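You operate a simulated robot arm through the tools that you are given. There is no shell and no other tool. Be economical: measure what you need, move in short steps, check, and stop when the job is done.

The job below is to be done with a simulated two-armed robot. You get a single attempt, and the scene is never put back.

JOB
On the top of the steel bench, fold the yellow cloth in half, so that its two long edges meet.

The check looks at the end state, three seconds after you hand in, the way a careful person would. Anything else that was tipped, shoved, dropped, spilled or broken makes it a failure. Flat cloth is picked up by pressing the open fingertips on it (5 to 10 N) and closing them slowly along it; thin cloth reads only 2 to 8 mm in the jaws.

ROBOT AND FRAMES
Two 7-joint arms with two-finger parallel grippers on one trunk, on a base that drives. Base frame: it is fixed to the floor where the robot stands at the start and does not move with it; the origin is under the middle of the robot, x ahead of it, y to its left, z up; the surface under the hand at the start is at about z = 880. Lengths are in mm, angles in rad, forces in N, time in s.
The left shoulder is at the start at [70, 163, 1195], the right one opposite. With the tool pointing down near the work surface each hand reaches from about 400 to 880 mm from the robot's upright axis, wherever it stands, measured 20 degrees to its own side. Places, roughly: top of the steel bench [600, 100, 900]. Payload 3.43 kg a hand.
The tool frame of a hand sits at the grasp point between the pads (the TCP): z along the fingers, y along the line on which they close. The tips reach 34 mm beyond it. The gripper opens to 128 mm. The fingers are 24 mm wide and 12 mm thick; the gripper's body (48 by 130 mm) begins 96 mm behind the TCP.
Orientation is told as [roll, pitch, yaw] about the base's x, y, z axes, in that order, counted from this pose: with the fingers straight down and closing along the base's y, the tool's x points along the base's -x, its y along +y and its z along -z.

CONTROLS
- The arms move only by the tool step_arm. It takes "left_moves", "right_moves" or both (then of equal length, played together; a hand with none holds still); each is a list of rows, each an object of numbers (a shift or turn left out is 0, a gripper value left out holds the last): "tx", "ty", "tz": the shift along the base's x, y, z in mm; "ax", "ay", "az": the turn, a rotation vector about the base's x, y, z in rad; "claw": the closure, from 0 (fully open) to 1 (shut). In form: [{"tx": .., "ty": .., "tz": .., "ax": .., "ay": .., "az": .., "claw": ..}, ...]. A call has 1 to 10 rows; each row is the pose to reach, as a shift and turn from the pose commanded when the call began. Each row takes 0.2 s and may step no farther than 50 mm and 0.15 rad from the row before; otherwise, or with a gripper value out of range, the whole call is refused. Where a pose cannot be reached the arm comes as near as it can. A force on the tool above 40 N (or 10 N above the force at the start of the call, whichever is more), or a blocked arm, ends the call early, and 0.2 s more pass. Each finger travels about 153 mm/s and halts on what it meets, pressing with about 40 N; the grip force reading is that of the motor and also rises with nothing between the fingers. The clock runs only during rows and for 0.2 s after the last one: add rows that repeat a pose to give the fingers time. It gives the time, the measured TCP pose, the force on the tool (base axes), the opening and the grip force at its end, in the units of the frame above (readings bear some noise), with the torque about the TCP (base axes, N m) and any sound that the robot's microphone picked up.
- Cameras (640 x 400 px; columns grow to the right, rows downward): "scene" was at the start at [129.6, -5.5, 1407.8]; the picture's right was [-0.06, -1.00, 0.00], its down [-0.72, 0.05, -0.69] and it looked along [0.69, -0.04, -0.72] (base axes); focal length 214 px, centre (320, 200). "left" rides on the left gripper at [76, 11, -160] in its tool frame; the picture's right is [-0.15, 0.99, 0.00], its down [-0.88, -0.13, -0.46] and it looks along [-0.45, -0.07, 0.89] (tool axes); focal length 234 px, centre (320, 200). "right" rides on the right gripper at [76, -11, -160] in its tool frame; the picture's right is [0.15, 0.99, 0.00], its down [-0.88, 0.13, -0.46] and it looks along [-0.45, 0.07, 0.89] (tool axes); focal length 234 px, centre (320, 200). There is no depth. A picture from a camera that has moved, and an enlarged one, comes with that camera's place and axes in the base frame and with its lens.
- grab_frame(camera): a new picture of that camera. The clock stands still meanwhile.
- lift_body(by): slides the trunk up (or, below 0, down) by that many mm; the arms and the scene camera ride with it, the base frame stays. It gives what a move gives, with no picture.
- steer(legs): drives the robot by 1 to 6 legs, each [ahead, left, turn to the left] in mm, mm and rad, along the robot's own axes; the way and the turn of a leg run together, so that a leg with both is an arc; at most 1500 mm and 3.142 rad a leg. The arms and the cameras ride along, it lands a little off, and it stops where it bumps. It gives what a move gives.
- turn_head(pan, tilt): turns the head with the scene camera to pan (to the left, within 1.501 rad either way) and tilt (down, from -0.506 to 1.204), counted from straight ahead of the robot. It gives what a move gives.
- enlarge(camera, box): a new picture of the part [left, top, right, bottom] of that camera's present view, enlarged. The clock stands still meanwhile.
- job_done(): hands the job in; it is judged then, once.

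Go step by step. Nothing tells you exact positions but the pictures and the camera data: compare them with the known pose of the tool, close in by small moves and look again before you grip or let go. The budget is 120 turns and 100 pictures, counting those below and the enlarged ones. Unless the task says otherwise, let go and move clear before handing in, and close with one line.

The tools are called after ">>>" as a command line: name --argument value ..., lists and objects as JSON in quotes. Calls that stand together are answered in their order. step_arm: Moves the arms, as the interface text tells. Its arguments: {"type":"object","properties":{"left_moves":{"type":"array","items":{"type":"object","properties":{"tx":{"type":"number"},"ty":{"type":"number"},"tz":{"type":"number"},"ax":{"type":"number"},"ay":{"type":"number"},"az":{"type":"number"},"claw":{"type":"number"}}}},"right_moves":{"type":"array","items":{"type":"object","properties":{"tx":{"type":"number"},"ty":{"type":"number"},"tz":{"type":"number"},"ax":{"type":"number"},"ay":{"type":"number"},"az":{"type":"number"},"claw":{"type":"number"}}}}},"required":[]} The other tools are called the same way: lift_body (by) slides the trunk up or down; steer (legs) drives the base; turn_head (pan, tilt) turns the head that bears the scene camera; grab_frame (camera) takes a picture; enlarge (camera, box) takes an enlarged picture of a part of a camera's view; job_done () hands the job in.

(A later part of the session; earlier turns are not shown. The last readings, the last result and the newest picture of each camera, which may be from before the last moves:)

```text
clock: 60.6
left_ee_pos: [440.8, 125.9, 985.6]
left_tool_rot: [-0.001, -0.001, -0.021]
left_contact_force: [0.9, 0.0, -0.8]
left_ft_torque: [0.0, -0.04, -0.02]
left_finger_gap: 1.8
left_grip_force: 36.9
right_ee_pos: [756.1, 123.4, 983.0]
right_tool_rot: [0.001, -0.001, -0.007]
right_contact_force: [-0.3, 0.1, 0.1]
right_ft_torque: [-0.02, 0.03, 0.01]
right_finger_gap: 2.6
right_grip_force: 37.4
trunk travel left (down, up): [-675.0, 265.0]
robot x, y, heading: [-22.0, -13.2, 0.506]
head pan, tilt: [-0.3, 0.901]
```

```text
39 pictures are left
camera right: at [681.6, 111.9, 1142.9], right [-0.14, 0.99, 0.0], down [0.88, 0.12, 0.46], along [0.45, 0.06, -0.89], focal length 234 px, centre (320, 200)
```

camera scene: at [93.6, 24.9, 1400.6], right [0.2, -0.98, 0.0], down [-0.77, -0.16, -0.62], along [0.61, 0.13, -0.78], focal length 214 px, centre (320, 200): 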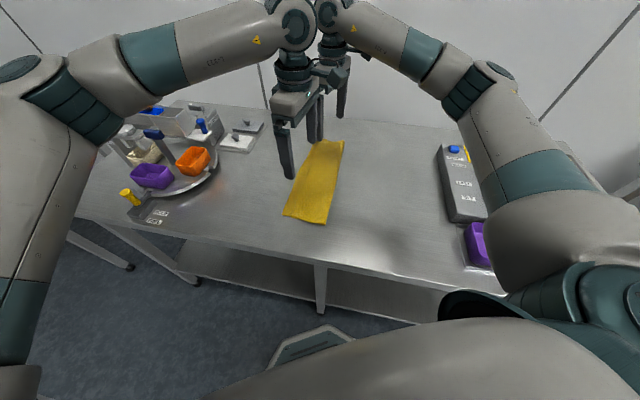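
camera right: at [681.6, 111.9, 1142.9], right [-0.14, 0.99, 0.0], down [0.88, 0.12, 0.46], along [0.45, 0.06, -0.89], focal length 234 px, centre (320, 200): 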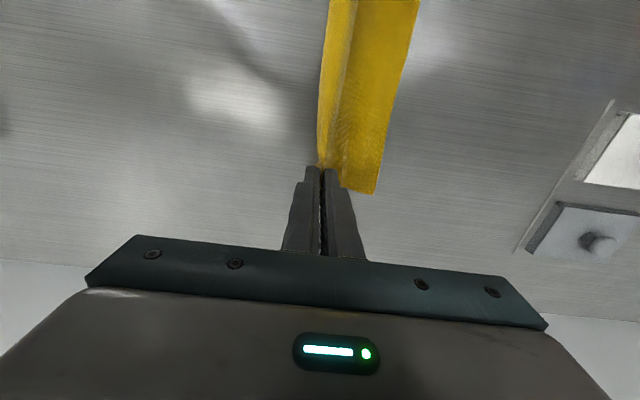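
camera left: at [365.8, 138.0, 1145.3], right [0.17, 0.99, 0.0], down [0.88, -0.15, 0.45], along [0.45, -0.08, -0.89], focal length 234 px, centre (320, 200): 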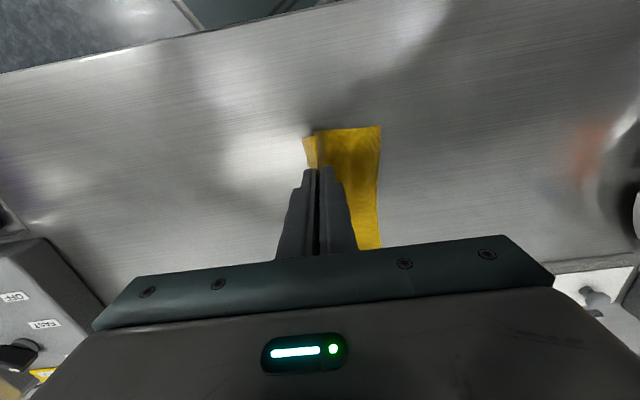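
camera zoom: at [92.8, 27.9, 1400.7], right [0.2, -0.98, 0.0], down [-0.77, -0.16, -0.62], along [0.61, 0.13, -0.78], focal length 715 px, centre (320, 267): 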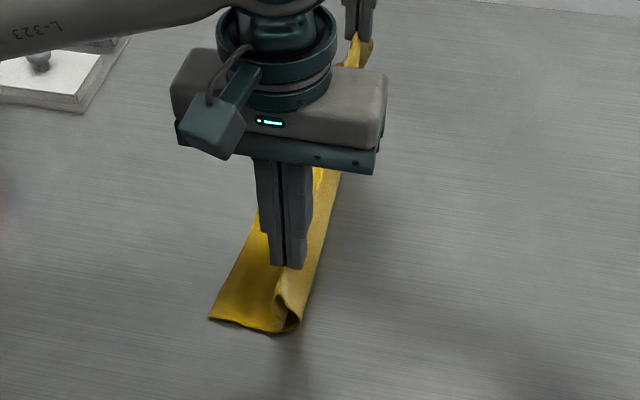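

Laying down well. Continuing to the bench.

>>> step_arm --left_moves '[{"ty": -7, "tz": -7}, {"ty": -15, "tz": -14}, {"ty": -23, "tz": -21}, {"ty": -31, "tz": -28}, {"ty": -39, "tz": -35}, {"ty": -47, "tz": -42}, {"ty": -55, "tz": -49}, {"ty": -63, "tz": -56}, {"ty": -70, "tz": -62}, {"ty": -74, "tz": -66}]' --right_moves '[{"ty": -7, "tz": -7}, {"ty": -15, "tz": -14}, {"ty": -23, "tz": -21}, {"ty": -31, "tz": -28}, {"ty": -39, "tz": -35}, {"ty": -47, "tz": -42}, {"ty": -55, "tz": -49}, {"ty": -63, "tz": -56}, {"ty": -70, "tz": -61}, {"ty": -74, "tz": -64}]'

>>> grab_frame --camera "left"

>>> grab_frame --camera "right"

```text
clock: 62.8
left_ee_pos: [441.2, 52.6, 920.4]
left_tool_rot: [-0.002, 0.0, -0.021]
left_contact_force: [0.9, 0.9, -0.3]
left_ft_torque: [0.01, -0.06, 0.01]
left_finger_gap: 1.7
left_grip_force: 36.4
right_ee_pos: [756.2, 48.5, 918.9]
right_tool_rot: [0.002, -0.002, -0.007]
right_contact_force: [-0.9, 0.6, 0.3]
right_ft_torque: [-0.02, 0.03, -0.01]
right_finger_gap: 2.8
right_grip_force: 37.5
trunk travel left (down, up): [-675.0, 265.0]
robot x, y, heading: [-24.8, -7.5, 0.509]
head pan, tilt: [-0.3, 0.901]
```

```text
38 pictures are left
camera left: at [366.2, 64.9, 1079.4], right [0.17, 0.99, 0.0], down [0.88, -0.15, 0.46], along [0.45, -0.08, -0.89], focal length 234 px, centre (320, 200)
```

left: 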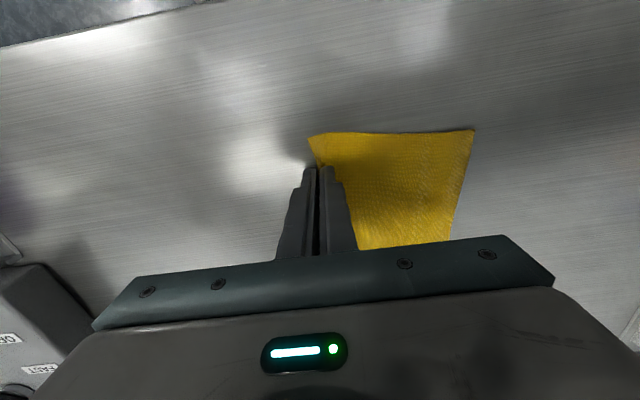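

```text
37 pictures are left
camera right: at [681.7, 38.2, 1078.3], right [-0.14, 0.99, 0.0], down [0.88, 0.12, 0.46], along [0.45, 0.06, -0.89], focal length 234 px, centre (320, 200)
```

right: 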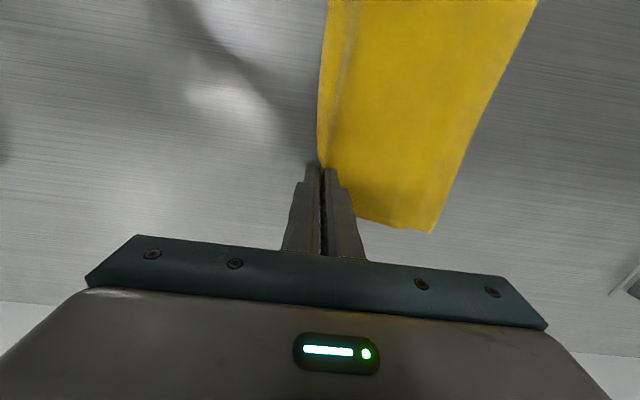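

The cloth is flat with only a single edge showing on the left side. Releasing gently and lifting clear.

>>> step_arm --left_moves '[{"tz": 0, "claw": 0.9}, {"tz": 0, "claw": 0.8}, {"tz": 0, "claw": 0.75}, {"tz": 0, "claw": 0.75}, {"tz": 20}, {"tz": 50}, {"tz": 90}, {"tz": 130}, {"tz": 150}]' --right_moves '[{"tz": 0, "claw": 0.9}, {"tz": 0, "claw": 0.8}, {"tz": 0, "claw": 0.75}, {"tz": 0, "claw": 0.75}, {"tz": 20}, {"tz": 50}, {"tz": 90}, {"tz": 130}, {"tz": 150}]'

>>> enlarge --camera "left" --box '[260, 60, 460, 240]'

>>> enlarge --camera "right" --box '[260, 20, 500, 210]'

>>> grab_frame --camera "scene"

```text
clock: 64.8
left_ee_pos: [442.6, 51.7, 1070.2]
left_tool_rot: [-0.002, 0.003, -0.021]
left_contact_force: [-0.4, -0.7, -0.2]
left_ft_torque: [0.02, 0.05, 0.0]
left_finger_gap: 32.0
left_grip_force: 0.1
right_ee_pos: [757.2, 47.6, 1068.8]
right_tool_rot: [0.0, -0.002, -0.007]
right_contact_force: [0.6, -0.7, -0.1]
right_ft_torque: [-0.01, 0.01, -0.05]
right_finger_gap: 32.0
right_grip_force: 0.0
trunk travel left (down, up): [-675.0, 265.0]
robot x, y, heading: [-24.2, -8.5, 0.503]
head pan, tilt: [-0.3, 0.901]
```

```text
2.22 times, centred on (360, 150) of left
camera zoom: at [367.6, 65.0, 1229.7], right [0.17, 0.99, 0.0], down [0.88, -0.15, 0.45], along [0.45, -0.08, -0.89], focal length 520 px, centre (231, 311)
```

zoom: 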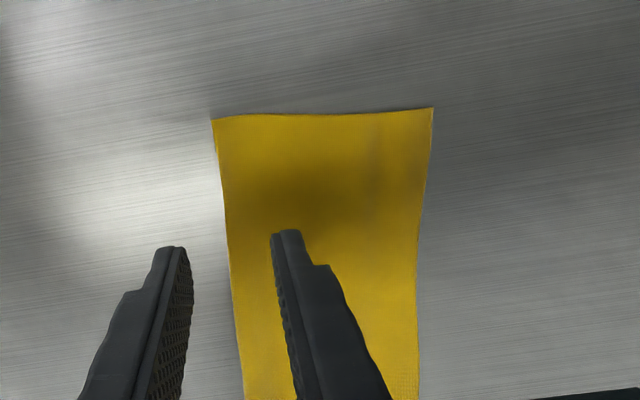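

```text
2.11 times, centred on (380, 115) of right
camera zoom: at [681.5, 36.7, 1228.7], right [-0.14, 0.99, 0.0], down [0.88, 0.12, 0.46], along [0.45, 0.06, -0.89], focal length 493 px, centre (194, 379)
```

zoom: 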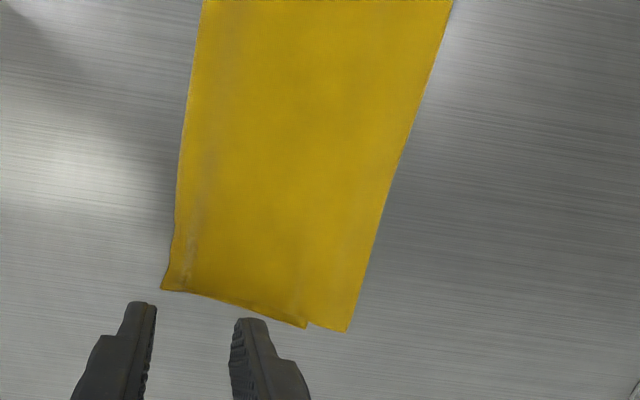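

```text
34 pictures are left
camera scene: at [92.2, 28.7, 1400.7], right [0.2, -0.98, 0.0], down [-0.77, -0.16, -0.62], along [0.61, 0.12, -0.78], focal length 214 px, centre (320, 200)
```

scene: 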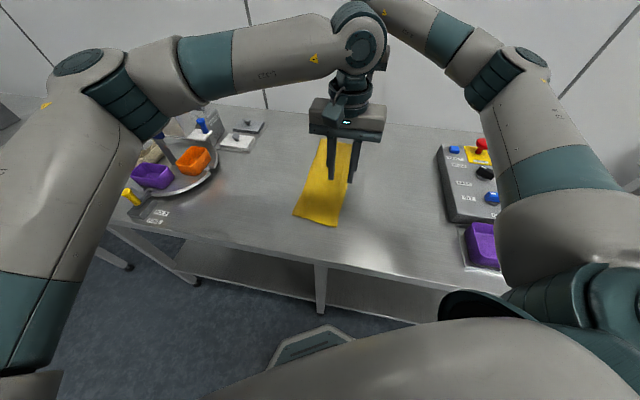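

The result looks like a clean half fold, about 139 mm wide at both ends. I'll move the hands aside and take close-ups to verify the lower layer and the far-end step.

>>> step_arm --left_moves '[{"tx": -5, "ty": 40, "tz": 10}, {"tx": -10, "ty": 80, "tz": 20}, {"tx": -15, "ty": 120, "tz": 30}, {"tx": -20, "ty": 160, "tz": 30}, {"tx": -25, "ty": 200, "tz": 30}, {"tx": -30, "ty": 240, "tz": 30}, {"tx": -30, "ty": 270, "tz": 30}]' --right_moves '[{"tx": -10, "ty": 10}, {"tx": -25, "ty": 20, "tz": -5}, {"tx": -40, "ty": 30, "tz": -10}, {"tx": -55, "ty": 35, "tz": -20}, {"tx": -70, "ty": 40, "tz": -20}, {"tx": -70, "ty": 40, "tz": -20}, {"tx": -70, "ty": 40, "tz": -20}]'

>>> enlarge --camera "scene" --box '[270, 110, 390, 240]'

>>> enlarge --camera "right" --box '[220, 60, 420, 220]'

>>> grab_frame --camera "left"

```text
clock: 66.4
left_ee_pos: [412.2, 323.1, 1100.1]
left_tool_rot: [-0.002, 0.0, -0.018]
left_contact_force: [0.2, 0.4, 0.8]
left_ft_torque: [-0.02, -0.01, 0.0]
left_finger_gap: 32.2
left_grip_force: 0.1
right_ee_pos: [686.0, 91.5, 1047.4]
right_tool_rot: [-0.001, -0.002, -0.008]
right_contact_force: [0.0, 0.7, 0.2]
right_ft_torque: [-0.02, -0.02, -0.01]
right_finger_gap: 32.1
right_grip_force: 0.1
trunk travel left (down, up): [-675.0, 265.0]
robot x, y, heading: [-26.4, -9.9, 0.502]
head pan, tilt: [-0.3, 0.901]
```

```text
3.08 times, centred on (330, 175) of scene
camera zoom: at [92.2, 29.7, 1400.7], right [0.2, -0.98, 0.0], down [-0.77, -0.16, -0.62], along [0.61, 0.12, -0.78], focal length 660 px, centre (289, 277)
```

zoom: 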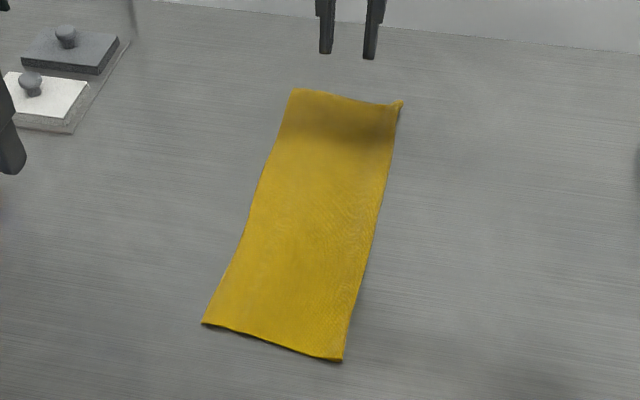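

```text
2.50 times, centred on (320, 140) of right
camera zoom: at [610.6, 80.8, 1208.2], right [-0.14, 0.99, 0.0], down [0.88, 0.12, 0.46], along [0.45, 0.06, -0.89], focal length 585 px, centre (320, 350)
```

zoom: 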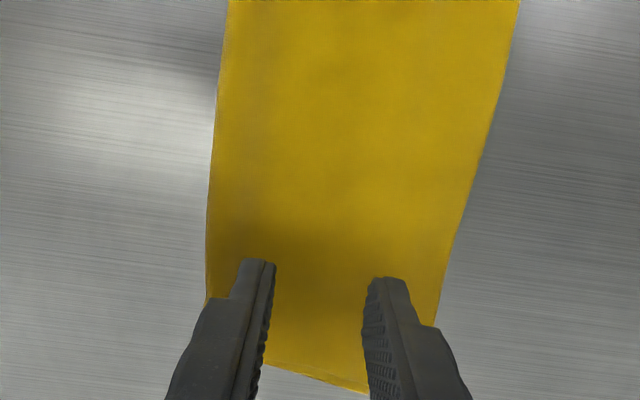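

```text
31 pictures are left
camera left: at [335.8, 336.9, 1259.1], right [0.17, 0.99, 0.0], down [0.88, -0.15, 0.46], along [0.45, -0.08, -0.89], focal length 234 px, centre (320, 200)
```

left: 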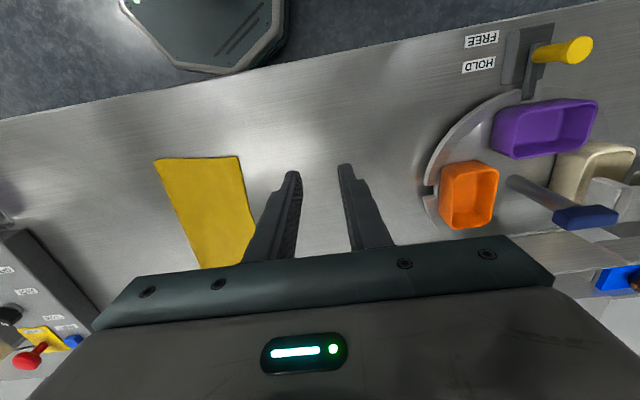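

>>> enlarge --camera "left" --box '[140, 140, 280, 280]'

>>> enlarge --camera "scene" --box '[290, 130, 350, 175]'

>>> enlarge --camera "scene" --box '[280, 175, 350, 235]'

```text
2.86 times, centred on (210, 210) of left
camera zoom: at [335.8, 336.9, 1259.1], right [0.17, 0.99, 0.0], down [0.88, -0.15, 0.46], along [0.45, -0.08, -0.89], focal length 669 px, centre (634, 171)
```

zoom: 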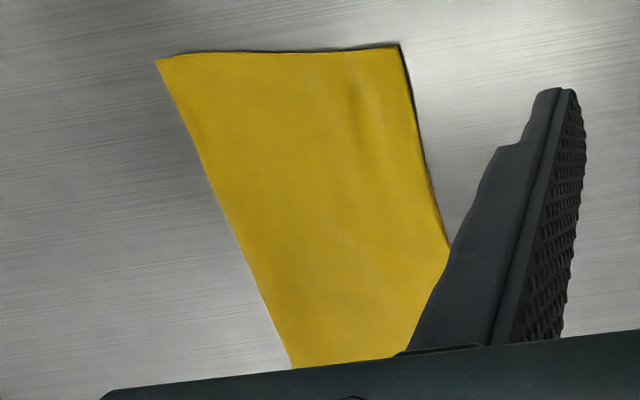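

```text
8.89 times, centred on (320, 152) of scene
camera zoom: at [92.2, 29.7, 1400.7], right [0.2, -0.98, 0.0], down [-0.77, -0.16, -0.62], along [0.61, 0.12, -0.78], focal length 1906 px, centre (320, 622)
```

zoom: 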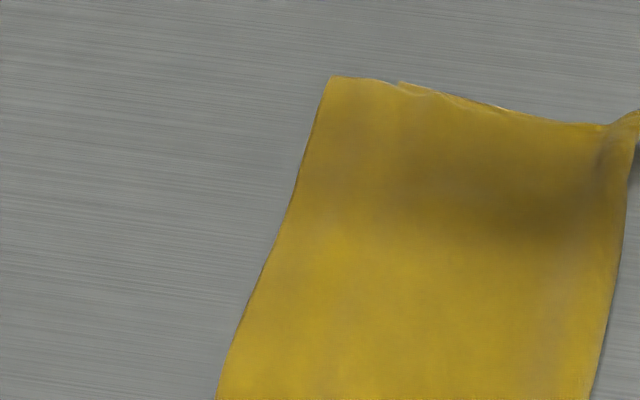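

```text
6.67 times, centred on (315, 205) of scene
camera zoom: at [92.2, 29.7, 1400.7], right [0.2, -0.98, 0.0], down [-0.77, -0.16, -0.62], along [0.61, 0.12, -0.78], focal length 1430 px, centre (353, 167)
```

zoom: 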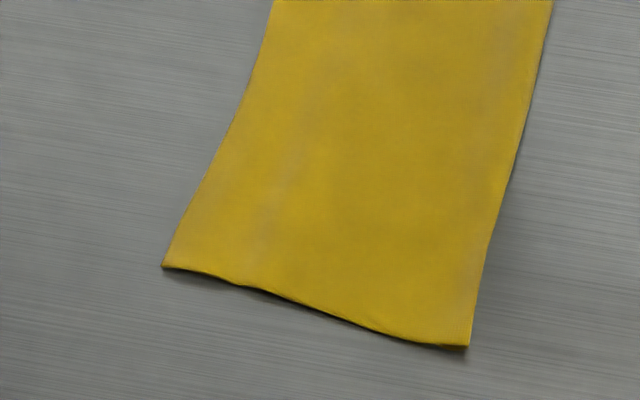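

At the far end there's a small notch suggesting the lower layer's corner is short of the upper edge. I'll take a closer look there with the right camera.

>>> step_arm --right_moves '[{"tx": 25, "ty": -10, "tz": -10}, {"tx": 50, "ty": -20, "tz": -30}, {"tx": 75, "ty": -30, "tz": -50}, {"tx": 80, "ty": -30, "tz": -60}, {"tx": 80, "ty": -30, "tz": -60}]'

>>> enlarge --camera "right" --box '[260, 90, 500, 240]'

```text
clock: 67.6
left_ee_pos: [411.8, 322.9, 1100.2]
left_tool_rot: [-0.001, 0.001, -0.023]
left_contact_force: [0.3, -0.9, 0.0]
left_ft_torque: [0.03, 0.01, -0.01]
left_finger_gap: 32.0
left_grip_force: 0.1
right_ee_pos: [765.7, 60.8, 988.5]
right_tool_rot: [0.0, 0.0, -0.006]
right_contact_force: [0.0, -0.2, 0.9]
right_ft_torque: [0.0, 0.0, -0.01]
right_finger_gap: 31.8
right_grip_force: 0.0
trunk travel left (down, up): [-675.0, 265.0]
robot x, y, heading: [-25.1, -10.0, 0.503]
head pan, tilt: [-0.3, 0.901]
```

```text
2.67 times, centred on (380, 165) of right
camera zoom: at [691.4, 49.4, 1148.7], right [-0.14, 0.99, 0.0], down [0.88, 0.12, 0.46], along [0.45, 0.06, -0.89], focal length 624 px, centre (160, 293)
```

zoom: 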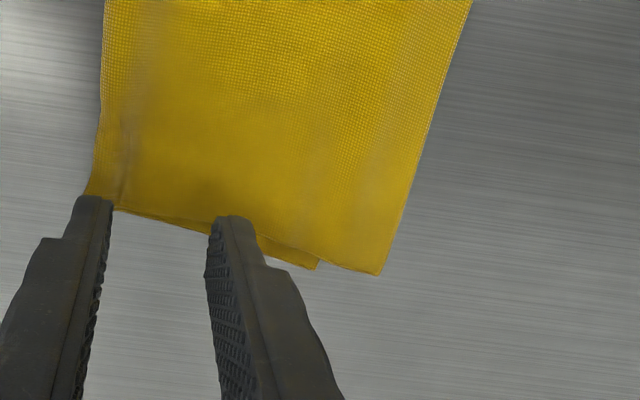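

The lower layer's far corner is at y≈138 and the upper's at ≈169. The standing ridge at y≈43 is the true middle, and the lower half's slack sits in the loop outside it (fold nose at y≈29). I'll re-pinch that ridge with the right hand and pull it −y so the slack comes out and the upper edge moves onto the lower one.

>>> step_arm --right_moves '[{"tx": -8, "ty": -10, "tz": -15, "claw": 0.8}, {"tx": -8, "ty": -17, "tz": -35}, {"tx": -8, "ty": -17, "tz": -55}, {"tx": -8, "ty": -17, "tz": -65}, {"tx": -8, "ty": -17, "tz": -70}, {"tx": -8, "ty": -17, "tz": -72}, {"tx": -8, "ty": -17, "tz": -72}]'

>>> enlarge --camera "right" --box '[240, 80, 460, 230]'

```text
clock: 69.2
left_ee_pos: [411.4, 322.8, 1099.0]
left_tool_rot: [0.0, 0.001, -0.022]
left_contact_force: [0.0, 0.1, 0.5]
left_ft_torque: [-0.01, -0.01, -0.01]
left_finger_gap: 32.1
left_grip_force: 0.1
right_ee_pos: [757.7, 43.4, 916.7]
right_tool_rot: [0.0, 0.001, -0.008]
right_contact_force: [-0.6, 0.0, 0.9]
right_ft_torque: [-0.01, -0.01, 0.0]
right_finger_gap: 25.4
right_grip_force: 0.1
trunk travel left (down, up): [-675.0, 265.0]
robot x, y, heading: [-24.6, -7.0, 0.505]
head pan, tilt: [-0.3, 0.901]
```

```text
2.67 times, centred on (350, 155) of right
camera zoom: at [683.6, 32.2, 1076.6], right [-0.14, 0.99, 0.0], down [0.88, 0.12, 0.46], along [0.45, 0.06, -0.89], focal length 624 px, centre (240, 320)
```

zoom: 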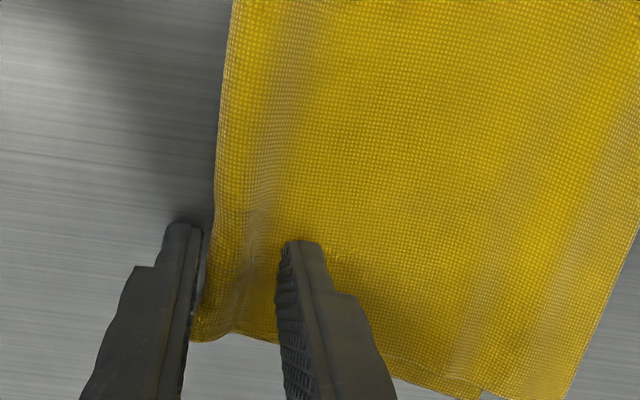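

>>> step_arm --right_moves '[{"tz": -1}, {"tz": -1.5}, {"tz": -1.5, "claw": 0.84}, {"tz": -1.5, "claw": 0.87}, {"tz": -1.5, "claw": 0.9}, {"tz": -1.5, "claw": 0.93}, {"tz": -1.5, "claw": 0.96}, {"tz": -1.5, "claw": 1.0}, {"tz": -1.5, "claw": 1.0}]'

>>> step_arm --right_moves '[{"tz": 8}, {"tz": 16}, {"tz": 25}, {"tz": 32}, {"tz": 32}]'

>>> enlarge --camera "right" --box '[240, 80, 460, 230]'

```text
clock: 71.2
left_ee_pos: [410.3, 323.5, 1099.5]
left_tool_rot: [0.001, 0.002, -0.021]
left_contact_force: [-0.1, 0.0, -0.6]
left_ft_torque: [0.0, -0.01, 0.0]
left_finger_gap: 32.2
left_grip_force: 0.1
right_ee_pos: [758.6, 43.5, 916.7]
right_tool_rot: [0.0, -0.002, -0.007]
right_contact_force: [0.3, 0.1, 4.0]
right_ft_torque: [0.02, -0.01, -0.04]
right_finger_gap: 2.6
right_grip_force: 37.1
trunk travel left (down, up): [-675.0, 265.0]
robot x, y, heading: [-27.2, -10.3, 0.502]
head pan, tilt: [-0.3, 0.901]
```

```text
clock: 72.4
left_ee_pos: [412.5, 322.7, 1099.1]
left_tool_rot: [-0.001, 0.002, -0.022]
left_contact_force: [0.0, -0.3, -0.3]
left_ft_torque: [0.02, 0.0, -0.04]
left_finger_gap: 32.1
left_grip_force: 0.1
right_ee_pos: [758.5, 43.3, 947.4]
right_tool_rot: [0.0, -0.001, -0.008]
right_contact_force: [-0.3, -0.5, -0.3]
right_ft_torque: [0.01, 0.01, -0.02]
right_finger_gap: 2.7
right_grip_force: 37.7
trunk travel left (down, up): [-675.0, 265.0]
robot x, y, heading: [-24.4, -11.4, 0.501]
head pan, tilt: [-0.3, 0.901]
```

```text
2.67 times, centred on (350, 155) of right
camera zoom: at [683.2, 31.9, 1106.9], right [-0.14, 0.99, 0.0], down [0.88, 0.12, 0.46], along [0.45, 0.06, -0.89], focal length 624 px, centre (240, 320)
```

zoom: 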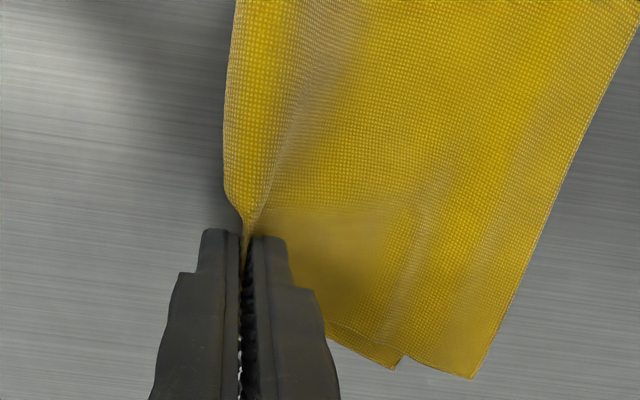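

>>> step_arm --right_moves '[{"ty": -5}, {"ty": -10}, {"ty": -15}, {"ty": -20}, {"ty": -25}, {"ty": -25}]'

>>> enlarge --camera "right" --box '[240, 80, 500, 240]'

```text
clock: 73.8
left_ee_pos: [410.5, 323.6, 1100.2]
left_tool_rot: [0.001, 0.0, -0.022]
left_contact_force: [0.9, -0.4, -0.4]
left_ft_torque: [-0.02, 0.02, -0.02]
left_finger_gap: 32.1
left_grip_force: 0.0
right_ee_pos: [757.8, 17.1, 946.3]
right_tool_rot: [0.003, 0.0, -0.005]
right_contact_force: [-0.4, 0.0, -0.1]
right_ft_torque: [0.0, 0.02, 0.0]
right_finger_gap: 2.6
right_grip_force: 37.7
trunk travel left (down, up): [-675.0, 265.0]
robot x, y, heading: [-23.1, -12.7, 0.504]
head pan, tilt: [-0.3, 0.901]
```

```text
2.46 times, centred on (370, 160) of right
camera zoom: at [682.6, 6.5, 1106.8], right [-0.14, 0.99, 0.0], down [0.88, 0.12, 0.46], along [0.45, 0.06, -0.89], focal length 576 px, centre (197, 298)
```

zoom: 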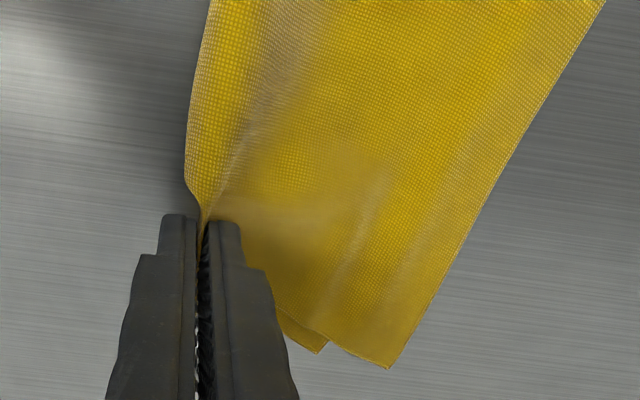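

Pulling moved both layers together, so I'll repeat the hanging trick that worked: hold the far ridge, pinch the near fold with the left hand, and hang it to even out. First I'll bring the left hand over the near fold.

>>> step_arm --left_moves '[{"tx": 10, "ty": -45, "claw": 0.84}, {"tx": 20, "ty": -90}, {"tx": 30, "ty": -135}, {"tx": 30, "ty": -180, "tz": -20}, {"tx": 30, "ty": -220, "tz": -50}, {"tx": 30, "ty": -260, "tz": -80}, {"tx": 30, "ty": -275, "tz": -110}, {"tx": 30, "ty": -275, "tz": -140}, {"tx": 30, "ty": -275, "tz": -140}]'

>>> enlarge --camera "left" --box '[220, 90, 480, 250]'

```text
clock: 75.8
left_ee_pos: [442.6, 46.7, 959.8]
left_tool_rot: [0.0, -0.001, -0.021]
left_contact_force: [-0.2, 0.6, 0.5]
left_ft_torque: [0.0, 0.02, -0.01]
left_finger_gap: 20.5
left_grip_force: 0.0
right_ee_pos: [757.1, 17.4, 947.7]
right_tool_rot: [-0.001, -0.001, -0.008]
right_contact_force: [-0.9, 0.3, -0.8]
right_ft_torque: [0.06, 0.02, -0.02]
right_finger_gap: 3.2
right_grip_force: 37.4
trunk travel left (down, up): [-675.0, 265.0]
robot x, y, heading: [-25.2, -10.9, 0.5]
head pan, tilt: [-0.3, 0.901]
```

```text
2.46 times, centred on (350, 170) of left
camera zoom: at [367.0, 59.4, 1119.5], right [0.17, 0.99, 0.0], down [0.88, -0.15, 0.46], along [0.45, -0.08, -0.89], focal length 576 px, centre (246, 274)
```

zoom: 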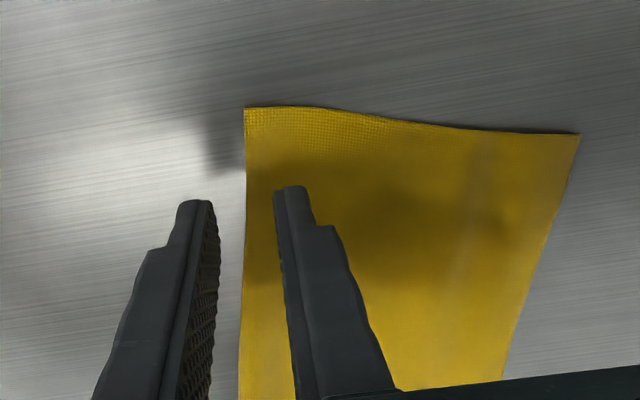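

>>> step_arm --left_moves '[{"ty": 3, "tz": -15, "claw": 0.87}, {"ty": 3, "tz": -30}, {"ty": 3, "tz": -38}, {"ty": 3, "tz": -42}, {"ty": 3, "tz": -44}, {"ty": 3, "tz": -45}, {"ty": 3, "tz": -45}]'

```text
clock: 77.4
left_ee_pos: [441.5, 49.4, 916.5]
left_tool_rot: [-0.002, -0.001, -0.022]
left_contact_force: [-0.5, -0.6, 11.1]
left_ft_torque: [0.1, 0.07, 0.02]
left_finger_gap: 16.5
left_grip_force: 0.0
right_ee_pos: [755.9, 17.8, 948.3]
right_tool_rot: [0.0, -0.001, -0.008]
right_contact_force: [-0.7, -0.4, -0.2]
right_ft_torque: [0.01, -0.02, 0.0]
right_finger_gap: 2.5
right_grip_force: 37.2
trunk travel left (down, up): [-675.0, 265.0]
robot x, y, heading: [-28.7, -12.5, 0.506]
head pan, tilt: [-0.3, 0.901]
```

>>> step_arm --left_moves '[{"claw": 0.89}, {"claw": 0.91}, {"claw": 0.93}, {"claw": 0.95}, {"claw": 0.97}, {"claw": 1.0}, {"claw": 1.0}, {"tz": 10}, {"tz": 20}, {"tz": 31}]'

>>> step_arm --left_moves '[{"tz": 18}, {"tz": 36}, {"tz": 54}, {"tz": 72}, {"tz": 90}, {"tz": 108}, {"tz": 126}, {"tz": 144}, {"tz": 160}, {"tz": 180}]' --right_moves '[{"tz": 18}, {"tz": 36}, {"tz": 54}, {"tz": 72}, {"tz": 90}, {"tz": 108}, {"tz": 126}, {"tz": 144}, {"tz": 160}, {"tz": 180}]'

>>> grab_frame --camera "scene"

```text
clock: 79.6
left_ee_pos: [441.6, 51.1, 945.0]
left_tool_rot: [0.0, 0.002, -0.02]
left_contact_force: [0.1, 0.1, 0.3]
left_ft_torque: [-0.01, 0.05, -0.02]
left_finger_gap: 1.7
left_grip_force: 36.8
right_ee_pos: [757.0, 15.8, 947.2]
right_tool_rot: [0.001, -0.001, -0.007]
right_contact_force: [-0.2, -0.1, 0.4]
right_ft_torque: [-0.01, 0.0, 0.02]
right_finger_gap: 2.7
right_grip_force: 37.5
trunk travel left (down, up): [-675.0, 265.0]
robot x, y, heading: [-25.9, -9.4, 0.506]
head pan, tilt: [-0.3, 0.901]
```

```text
clock: 81.8
left_ee_pos: [441.2, 50.1, 1125.8]
left_tool_rot: [0.0, 0.001, -0.02]
left_contact_force: [0.6, 0.8, 0.6]
left_ft_torque: [0.01, -0.01, 0.01]
left_finger_gap: 2.1
left_grip_force: 36.6
right_ee_pos: [756.9, 17.1, 1128.6]
right_tool_rot: [0.0, -0.001, -0.008]
right_contact_force: [-0.2, -0.4, -0.5]
right_ft_torque: [-0.01, -0.02, 0.0]
right_finger_gap: 3.0
right_grip_force: 37.4
trunk travel left (down, up): [-675.0, 265.0]
robot x, y, heading: [-20.9, -7.7, 0.502]
head pan, tilt: [-0.3, 0.901]
```

```text
22 pictures are left
camera scene: at [91.6, 28.7, 1400.7], right [0.2, -0.98, 0.0], down [-0.77, -0.16, -0.62], along [0.61, 0.12, -0.78], focal length 214 px, centre (320, 200)
```

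scene: 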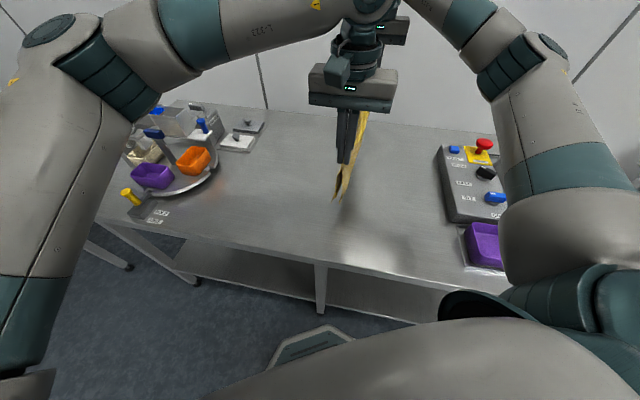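

>>> enlarge --camera "scene" --box '[310, 100, 390, 210]'

```text
3.64 times, centred on (350, 155) of scene
camera zoom: at [91.6, 28.7, 1400.7], right [0.2, -0.98, 0.0], down [-0.77, -0.16, -0.62], along [0.61, 0.12, -0.78], focal length 780 px, centre (211, 364)
```

zoom: 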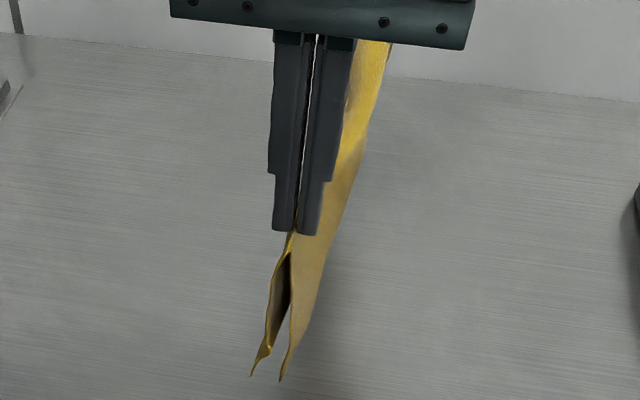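

The near end is balanced. I'll shift +y by 130 (needed for laying anyway), where the camera can see the −y layer's lower edge all along.

>>> step_arm --left_moves '[{"ty": 15}, {"ty": 30}, {"ty": 45}, {"ty": 60}, {"ty": 75}, {"ty": 90}, {"ty": 105}, {"ty": 120}, {"ty": 130}, {"ty": 130}]' --right_moves '[{"ty": 17}, {"ty": 34}, {"ty": 51}, {"ty": 68}, {"ty": 85}, {"ty": 102}, {"ty": 119}, {"ty": 136}, {"ty": 145}, {"ty": 145}]'

>>> enlarge --camera "scene" --box '[260, 80, 380, 210]'

```text
clock: 84.0
left_ee_pos: [441.8, 180.5, 1125.4]
left_tool_rot: [0.0, 0.001, -0.021]
left_contact_force: [-0.4, -0.4, -0.1]
left_ft_torque: [-0.02, 0.0, -0.02]
left_finger_gap: 1.7
left_grip_force: 36.1
right_ee_pos: [757.9, 163.1, 1128.3]
right_tool_rot: [-0.002, 0.001, -0.008]
right_contact_force: [-0.9, 0.1, -0.8]
right_ft_torque: [0.01, -0.03, 0.01]
right_finger_gap: 2.9
right_grip_force: 37.2
trunk travel left (down, up): [-675.0, 265.0]
robot x, y, heading: [-26.0, -9.1, 0.504]
head pan, tilt: [-0.3, 0.901]
```

```text
3.08 times, centred on (320, 145) of scene
camera zoom: at [92.7, 28.3, 1400.7], right [0.2, -0.98, 0.0], down [-0.77, -0.16, -0.62], along [0.61, 0.13, -0.78], focal length 660 px, centre (320, 369)
```

zoom: 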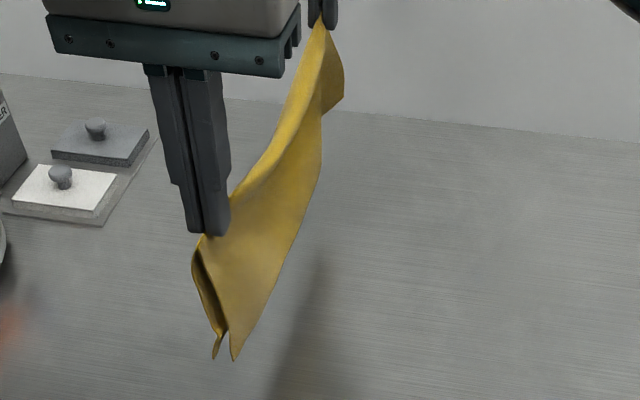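

>>> enlarge --camera "scene" --box '[295, 78, 345, 148]'

>>> enlarge --camera "right" --box '[260, 0, 400, 200]'

```text
5.71 times, centred on (320, 113) of scene
camera zoom: at [92.7, 28.3, 1400.7], right [0.2, -0.98, 0.0], down [-0.77, -0.16, -0.62], along [0.61, 0.13, -0.78], focal length 1226 px, centre (320, 697)
```

zoom: 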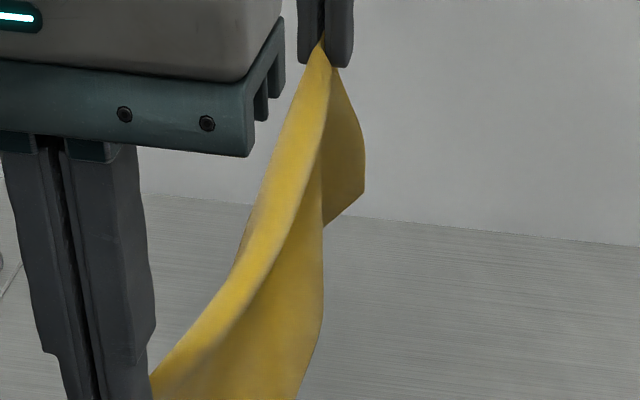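

```text
2.00 times, centred on (330, 100) of right
camera zoom: at [683.6, 151.5, 1287.1], right [-0.14, 0.99, 0.0], down [0.88, 0.12, 0.46], along [0.45, 0.06, -0.89], focal length 468 px, centre (300, 400)
```

zoom: 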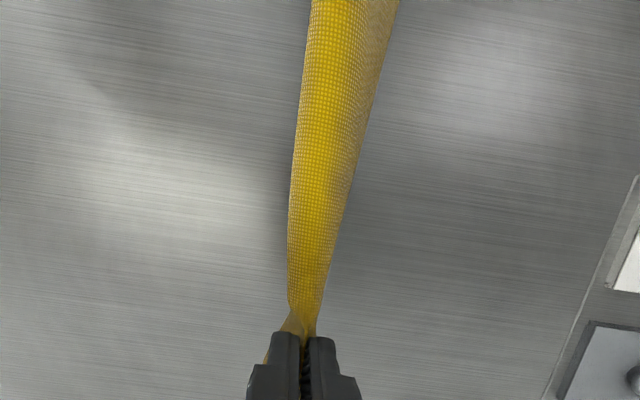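

The flared far corner makes this hard to judge, but the last laying path (a 45° diagonal) left slack that let the lower layer slip. This time I'll lower until the edges touch, then swing the fold down on a true 140 mm arc with a slight drag, so both layers stay taut.

>>> step_arm --left_moves '[{"tz": -12}, {"tz": -24}, {"tz": -36}, {"tz": -48}, {"tz": -58}, {"ty": -11, "tz": -62}, {"ty": -23, "tz": -65}, {"ty": -35, "tz": -68}, {"ty": -46, "tz": -71}, {"ty": -57, "tz": -75}]' --right_moves '[{"tz": -12}, {"tz": -24}, {"tz": -36}, {"tz": -48}, {"tz": -58}, {"ty": -11, "tz": -62}, {"ty": -23, "tz": -65}, {"ty": -35, "tz": -68}, {"ty": -46, "tz": -71}, {"ty": -57, "tz": -75}]'

>>> enlarge --camera "scene" --box '[260, 90, 390, 230]'

```text
clock: 86.2
left_ee_pos: [442.0, 122.2, 1050.9]
left_tool_rot: [0.001, 0.001, -0.022]
left_contact_force: [0.2, 0.4, -0.5]
left_ft_torque: [0.03, 0.01, 0.02]
left_finger_gap: 2.0
left_grip_force: 36.3
right_ee_pos: [758.7, 105.4, 1052.3]
right_tool_rot: [0.001, 0.002, -0.008]
right_contact_force: [-0.4, 0.5, 0.2]
right_ft_torque: [-0.01, 0.02, 0.01]
right_finger_gap: 2.9
right_grip_force: 37.5
trunk travel left (down, up): [-675.0, 265.0]
robot x, y, heading: [-22.6, -10.3, 0.502]
head pan, tilt: [-0.3, 0.901]
```

```text
2.86 times, centred on (325, 160) of scene
camera zoom: at [92.8, 27.6, 1400.7], right [0.2, -0.98, 0.0], down [-0.77, -0.16, -0.62], along [0.61, 0.13, -0.78], focal length 613 px, centre (306, 314)
```

zoom: 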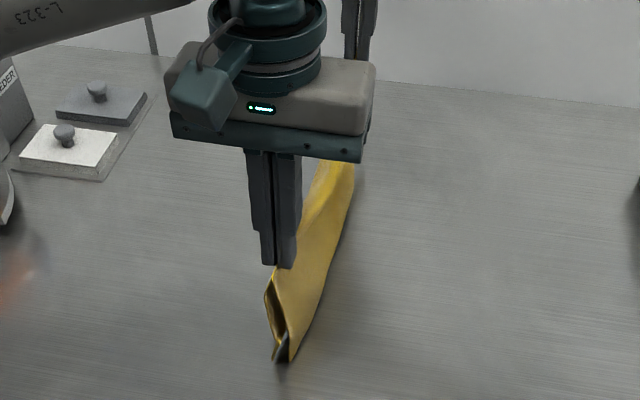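

Both edges trail below the hands and slide easily. I'll continue with the swing, keeping the −y lead so both layers trail the same way.

>>> step_arm --left_moves '[{"ty": -14, "tz": -1}, {"ty": -28, "tz": -2}, {"ty": -41, "tz": -5}, {"ty": -55, "tz": -8}, {"ty": -67, "tz": -12}, {"ty": -80, "tz": -18}, {"ty": -92, "tz": -24}, {"ty": -103, "tz": -31}, {"ty": -114, "tz": -39}]' --right_moves '[{"ty": -14, "tz": -1}, {"ty": -28, "tz": -2}, {"ty": -41, "tz": -5}, {"ty": -55, "tz": -8}, {"ty": -67, "tz": -12}, {"ty": -80, "tz": -18}, {"ty": -92, "tz": -24}, {"ty": -103, "tz": -31}, {"ty": -114, "tz": -39}]'

>>> enlarge --camera "scene" --box '[280, 90, 420, 240]'

```text
clock: 88.2
left_ee_pos: [442.2, 7.5, 1010.8]
left_tool_rot: [0.001, 0.002, -0.021]
left_contact_force: [-0.5, 0.3, 0.4]
left_ft_torque: [0.03, 0.03, -0.03]
left_finger_gap: 1.9
left_grip_force: 36.7
right_ee_pos: [757.8, -7.9, 1014.1]
right_tool_rot: [0.002, 0.0, -0.008]
right_contact_force: [0.6, -0.3, -0.1]
right_ft_torque: [0.0, 0.04, -0.01]
right_finger_gap: 2.5
right_grip_force: 37.3
trunk travel left (down, up): [-675.0, 265.0]
robot x, y, heading: [-25.4, -9.1, 0.501]
head pan, tilt: [-0.3, 0.901]
```

```text
2.67 times, centred on (350, 165) of scene
camera zoom: at [92.9, 27.5, 1400.7], right [0.2, -0.98, 0.0], down [-0.77, -0.16, -0.62], along [0.61, 0.13, -0.78], focal length 572 px, centre (240, 293)
```

zoom: 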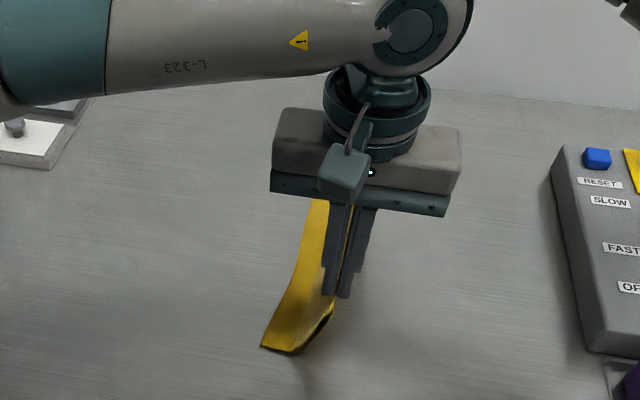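

>>> step_arm --left_moves '[{"ty": -10, "tz": -8}, {"ty": -19, "tz": -17}, {"ty": -27, "tz": -27}, {"ty": -35, "tz": -37}, {"ty": -41, "tz": -48}, {"ty": -46, "tz": -59}, {"ty": -51, "tz": -70}, {"ty": -53, "tz": -81}, {"ty": -56, "tz": -91}]' --right_moves '[{"ty": -10, "tz": -8}, {"ty": -19, "tz": -17}, {"ty": -27, "tz": -27}, {"ty": -35, "tz": -37}, {"ty": -41, "tz": -48}, {"ty": -46, "tz": -59}, {"ty": -51, "tz": -70}, {"ty": -53, "tz": -81}, {"ty": -56, "tz": -93}]'

>>> enlarge --camera "right" --box '[250, 60, 530, 250]'

>>> enlarge --camera "left" --box '[250, 90, 530, 250]'

```text
clock: 90.2
left_ee_pos: [442.3, -47.2, 919.6]
left_tool_rot: [-0.002, 0.001, -0.023]
left_contact_force: [1.5, 0.1, 0.9]
left_ft_torque: [-0.01, -0.01, 0.02]
left_finger_gap: 1.9
left_grip_force: 36.8
right_ee_pos: [757.6, -64.8, 919.5]
right_tool_rot: [0.0, 0.002, -0.007]
right_contact_force: [-0.4, -0.7, 0.8]
right_ft_torque: [0.0, 0.01, 0.0]
right_finger_gap: 2.9
right_grip_force: 37.3
trunk travel left (down, up): [-675.0, 265.0]
robot x, y, heading: [-29.3, -4.6, 0.507]
head pan, tilt: [-0.3, 0.901]
```

```text
2.11 times, centred on (390, 155) of right
camera zoom: at [683.6, -76.4, 1079.9], right [-0.14, 0.99, 0.0], down [0.88, 0.12, 0.46], along [0.45, 0.06, -0.89], focal length 493 px, centre (173, 295)
```

zoom: 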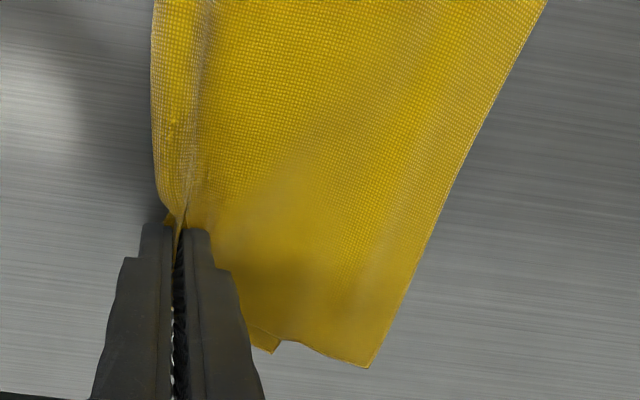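

```text
2.29 times, centred on (390, 170) of left
camera zoom: at [366.9, -35.7, 1079.8], right [0.17, 0.99, 0.0], down [0.88, -0.15, 0.45], along [0.45, -0.08, -0.89], focal length 535 px, centre (160, 269)
```

zoom: 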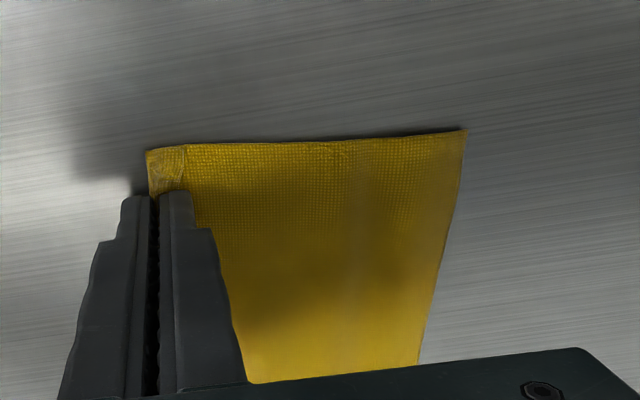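

The lower layer is clearly tucked under: the overhang of the upper layer is now about 48 mm. I'll reset cleanly: release, pinch the upper layer's exposed edge (single layer there), hang the whole cloth by that edge so everything unrolls, then lay half down and fold the held edge back over.

>>> step_arm --left_moves '[{"claw": 0.9}, {"claw": 0.8}, {"claw": 0.75}, {"claw": 0.75}, {"tz": 30}, {"tz": 60, "ty": 20}, {"tx": 5, "tz": 60, "ty": 50, "az": -0.03}, {"tx": 12, "tz": 50, "ty": 75, "az": -0.06, "claw": 0.84}, {"tx": 20, "tz": 40, "ty": 94, "az": -0.06}, {"tx": 20, "tz": 40, "ty": 94, "az": -0.06}]' --right_moves '[{"claw": 0.9}, {"claw": 0.8}, {"claw": 0.75}, {"claw": 0.75}, {"tz": 30}, {"tz": 60, "ty": 20}, {"tx": 4, "tz": 60, "ty": 50, "az": -0.03}, {"tx": 8, "tz": 50, "ty": 75, "az": -0.07, "claw": 0.84}, {"tx": 10, "tz": 40, "ty": 86, "az": -0.07}, {"tx": 10, "tz": 40, "ty": 86, "az": -0.07}]'

>>> grab_frame --camera "left"

>>> grab_frame --camera "right"

```text
clock: 92.4
left_ee_pos: [463.2, 46.6, 961.3]
left_tool_rot: [-0.001, 0.001, -0.079]
left_contact_force: [0.3, 0.8, 0.3]
left_ft_torque: [0.04, -0.03, 0.02]
left_finger_gap: 20.5
left_grip_force: 0.0
right_ee_pos: [768.2, 22.1, 961.1]
right_tool_rot: [0.002, -0.001, -0.077]
right_contact_force: [0.0, -0.2, 0.8]
right_ft_torque: [0.0, 0.01, 0.01]
right_finger_gap: 20.5
right_grip_force: 0.0
trunk travel left (down, up): [-675.0, 265.0]
robot x, y, heading: [-25.8, -11.3, 0.501]
head pan, tilt: [-0.3, 0.901]
```

```text
13 pictures are left
camera left: at [388.0, 63.0, 1120.9], right [0.23, 0.97, 0.0], down [0.87, -0.2, 0.45], along [0.44, -0.1, -0.89], focal length 234 px, centre (320, 200)
```

left: 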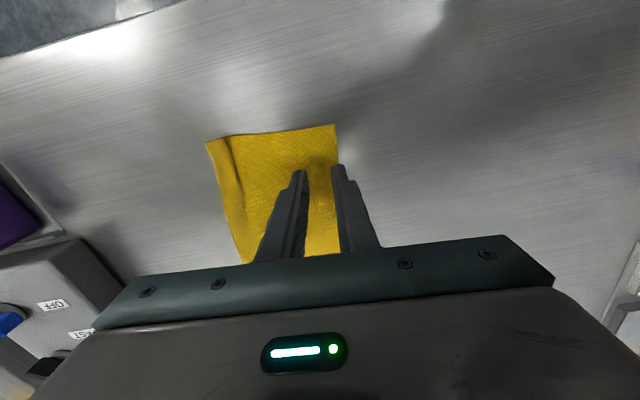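

```text
12 pictures are left
camera right: at [693.5, 16.2, 1119.8], right [-0.07, 1.0, 0.0], down [0.89, 0.06, 0.46], along [0.46, 0.03, -0.89], focal length 234 px, centre (320, 200)
```

right: 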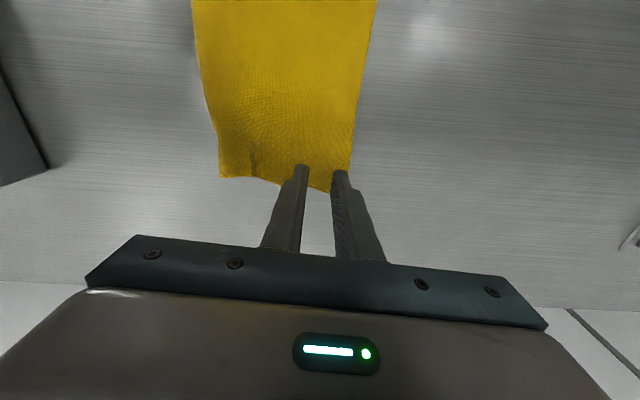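

The upper edge is at y≈66 under the left hand and ≈51 under the right. I'll shift the right hand +11 and descend to contact.

>>> step_arm --left_moves '[{"ty": 1, "tz": -18}, {"ty": 1, "tz": -34}, {"ty": 1, "tz": -41}, {"ty": 1, "tz": -44}, {"ty": 1, "tz": -46}, {"ty": 1, "tz": -46}]' --right_moves '[{"ty": 11, "tz": -18}, {"ty": 11, "tz": -34}, {"ty": 11, "tz": -41}, {"ty": 11, "tz": -44}, {"ty": 11, "tz": -46}, {"ty": 11, "tz": -46}]'

```text
clock: 93.8
left_ee_pos: [462.4, 46.9, 916.7]
left_tool_rot: [0.0, -0.004, -0.081]
left_contact_force: [3.6, 0.1, 22.2]
left_ft_torque: [0.21, -0.16, -0.02]
left_finger_gap: 20.3
left_grip_force: 0.1
right_ee_pos: [767.5, 32.7, 915.2]
right_tool_rot: [0.001, 0.0, -0.076]
right_contact_force: [1.3, 0.1, 2.5]
right_ft_torque: [-0.03, -0.01, -0.01]
right_finger_gap: 20.2
right_grip_force: 0.1
trunk travel left (down, up): [-675.0, 265.0]
robot x, y, heading: [-24.4, -10.2, 0.5]
head pan, tilt: [-0.3, 0.901]
```

>>> step_arm --left_moves '[{"tz": 2.5}, {"tz": 2.5}, {"tz": 2.5, "claw": 0.86}, {"tz": 2.5, "claw": 0.88}, {"tz": 2.5, "claw": 0.9}, {"tz": 2.5, "claw": 0.93}, {"tz": 2.5, "claw": 0.95}, {"tz": 2.5, "claw": 0.97}, {"tz": 2.5, "claw": 1.0}, {"tz": 2.5, "claw": 1.0}]' --right_moves '[{"tz": -0.5}, {"tz": -1}, {"tz": -1, "claw": 0.86}, {"tz": -1, "claw": 0.88}, {"tz": -1, "claw": 0.9}, {"tz": -1, "claw": 0.93}, {"tz": -1, "claw": 0.95}, {"tz": -1, "claw": 0.97}, {"tz": -1, "claw": 1.0}, {"tz": -1, "claw": 1.0}]'

>>> step_arm --left_moves '[{"tz": 15}, {"tz": 30}, {"tz": 45}, {"tz": 60}, {"tz": 75}, {"tz": 90}, {"tz": 90}]' --right_moves '[{"tz": 15}, {"tz": 30}, {"tz": 45}, {"tz": 60}, {"tz": 75}, {"tz": 90}, {"tz": 90}]'

>>> enlarge --camera "scene" --box '[270, 90, 410, 240]'

```text
clock: 96.0
left_ee_pos: [460.2, 47.3, 918.2]
left_tool_rot: [-0.001, -0.002, -0.081]
left_contact_force: [-0.4, -0.3, -0.5]
left_ft_torque: [0.02, -0.03, 0.05]
left_finger_gap: 2.0
left_grip_force: 36.4
right_ee_pos: [767.2, 31.4, 914.9]
right_tool_rot: [0.002, -0.003, -0.076]
right_contact_force: [1.4, -2.0, 22.2]
right_ft_torque: [-0.24, 0.06, 0.0]
right_finger_gap: 0.7
right_grip_force: 35.6
trunk travel left (down, up): [-675.0, 265.0]
robot x, y, heading: [-25.6, -11.6, 0.498]
head pan, tilt: [-0.3, 0.901]
```

```text
clock: 97.6
left_ee_pos: [461.8, 47.3, 1006.7]
left_tool_rot: [0.001, 0.001, -0.081]
left_contact_force: [0.4, 0.6, -1.4]
left_ft_torque: [-0.02, 0.01, 0.0]
left_finger_gap: 1.9
left_grip_force: 36.7
right_ee_pos: [769.6, 32.2, 1004.1]
right_tool_rot: [0.001, 0.0, -0.076]
right_contact_force: [-0.7, 0.2, -0.7]
right_ft_torque: [-0.01, -0.03, -0.02]
right_finger_gap: 0.5
right_grip_force: 35.7
trunk travel left (down, up): [-675.0, 265.0]
robot x, y, heading: [-26.1, -10.5, 0.507]
head pan, tilt: [-0.3, 0.901]
```

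```text
2.67 times, centred on (340, 165) of scene
camera zoom: at [92.8, 28.7, 1400.7], right [0.2, -0.98, 0.0], down [-0.77, -0.16, -0.62], along [0.61, 0.12, -0.78], focal length 572 px, centre (267, 293)
```

zoom: 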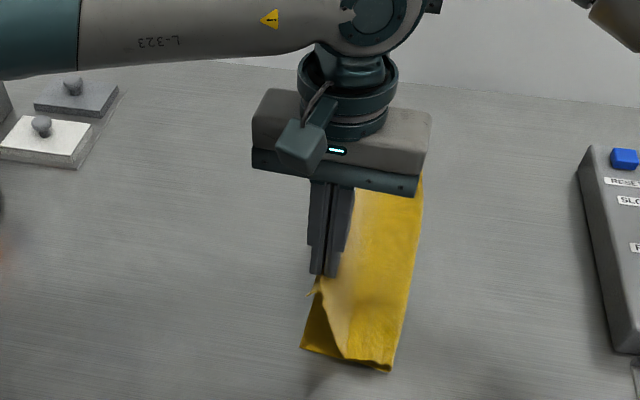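

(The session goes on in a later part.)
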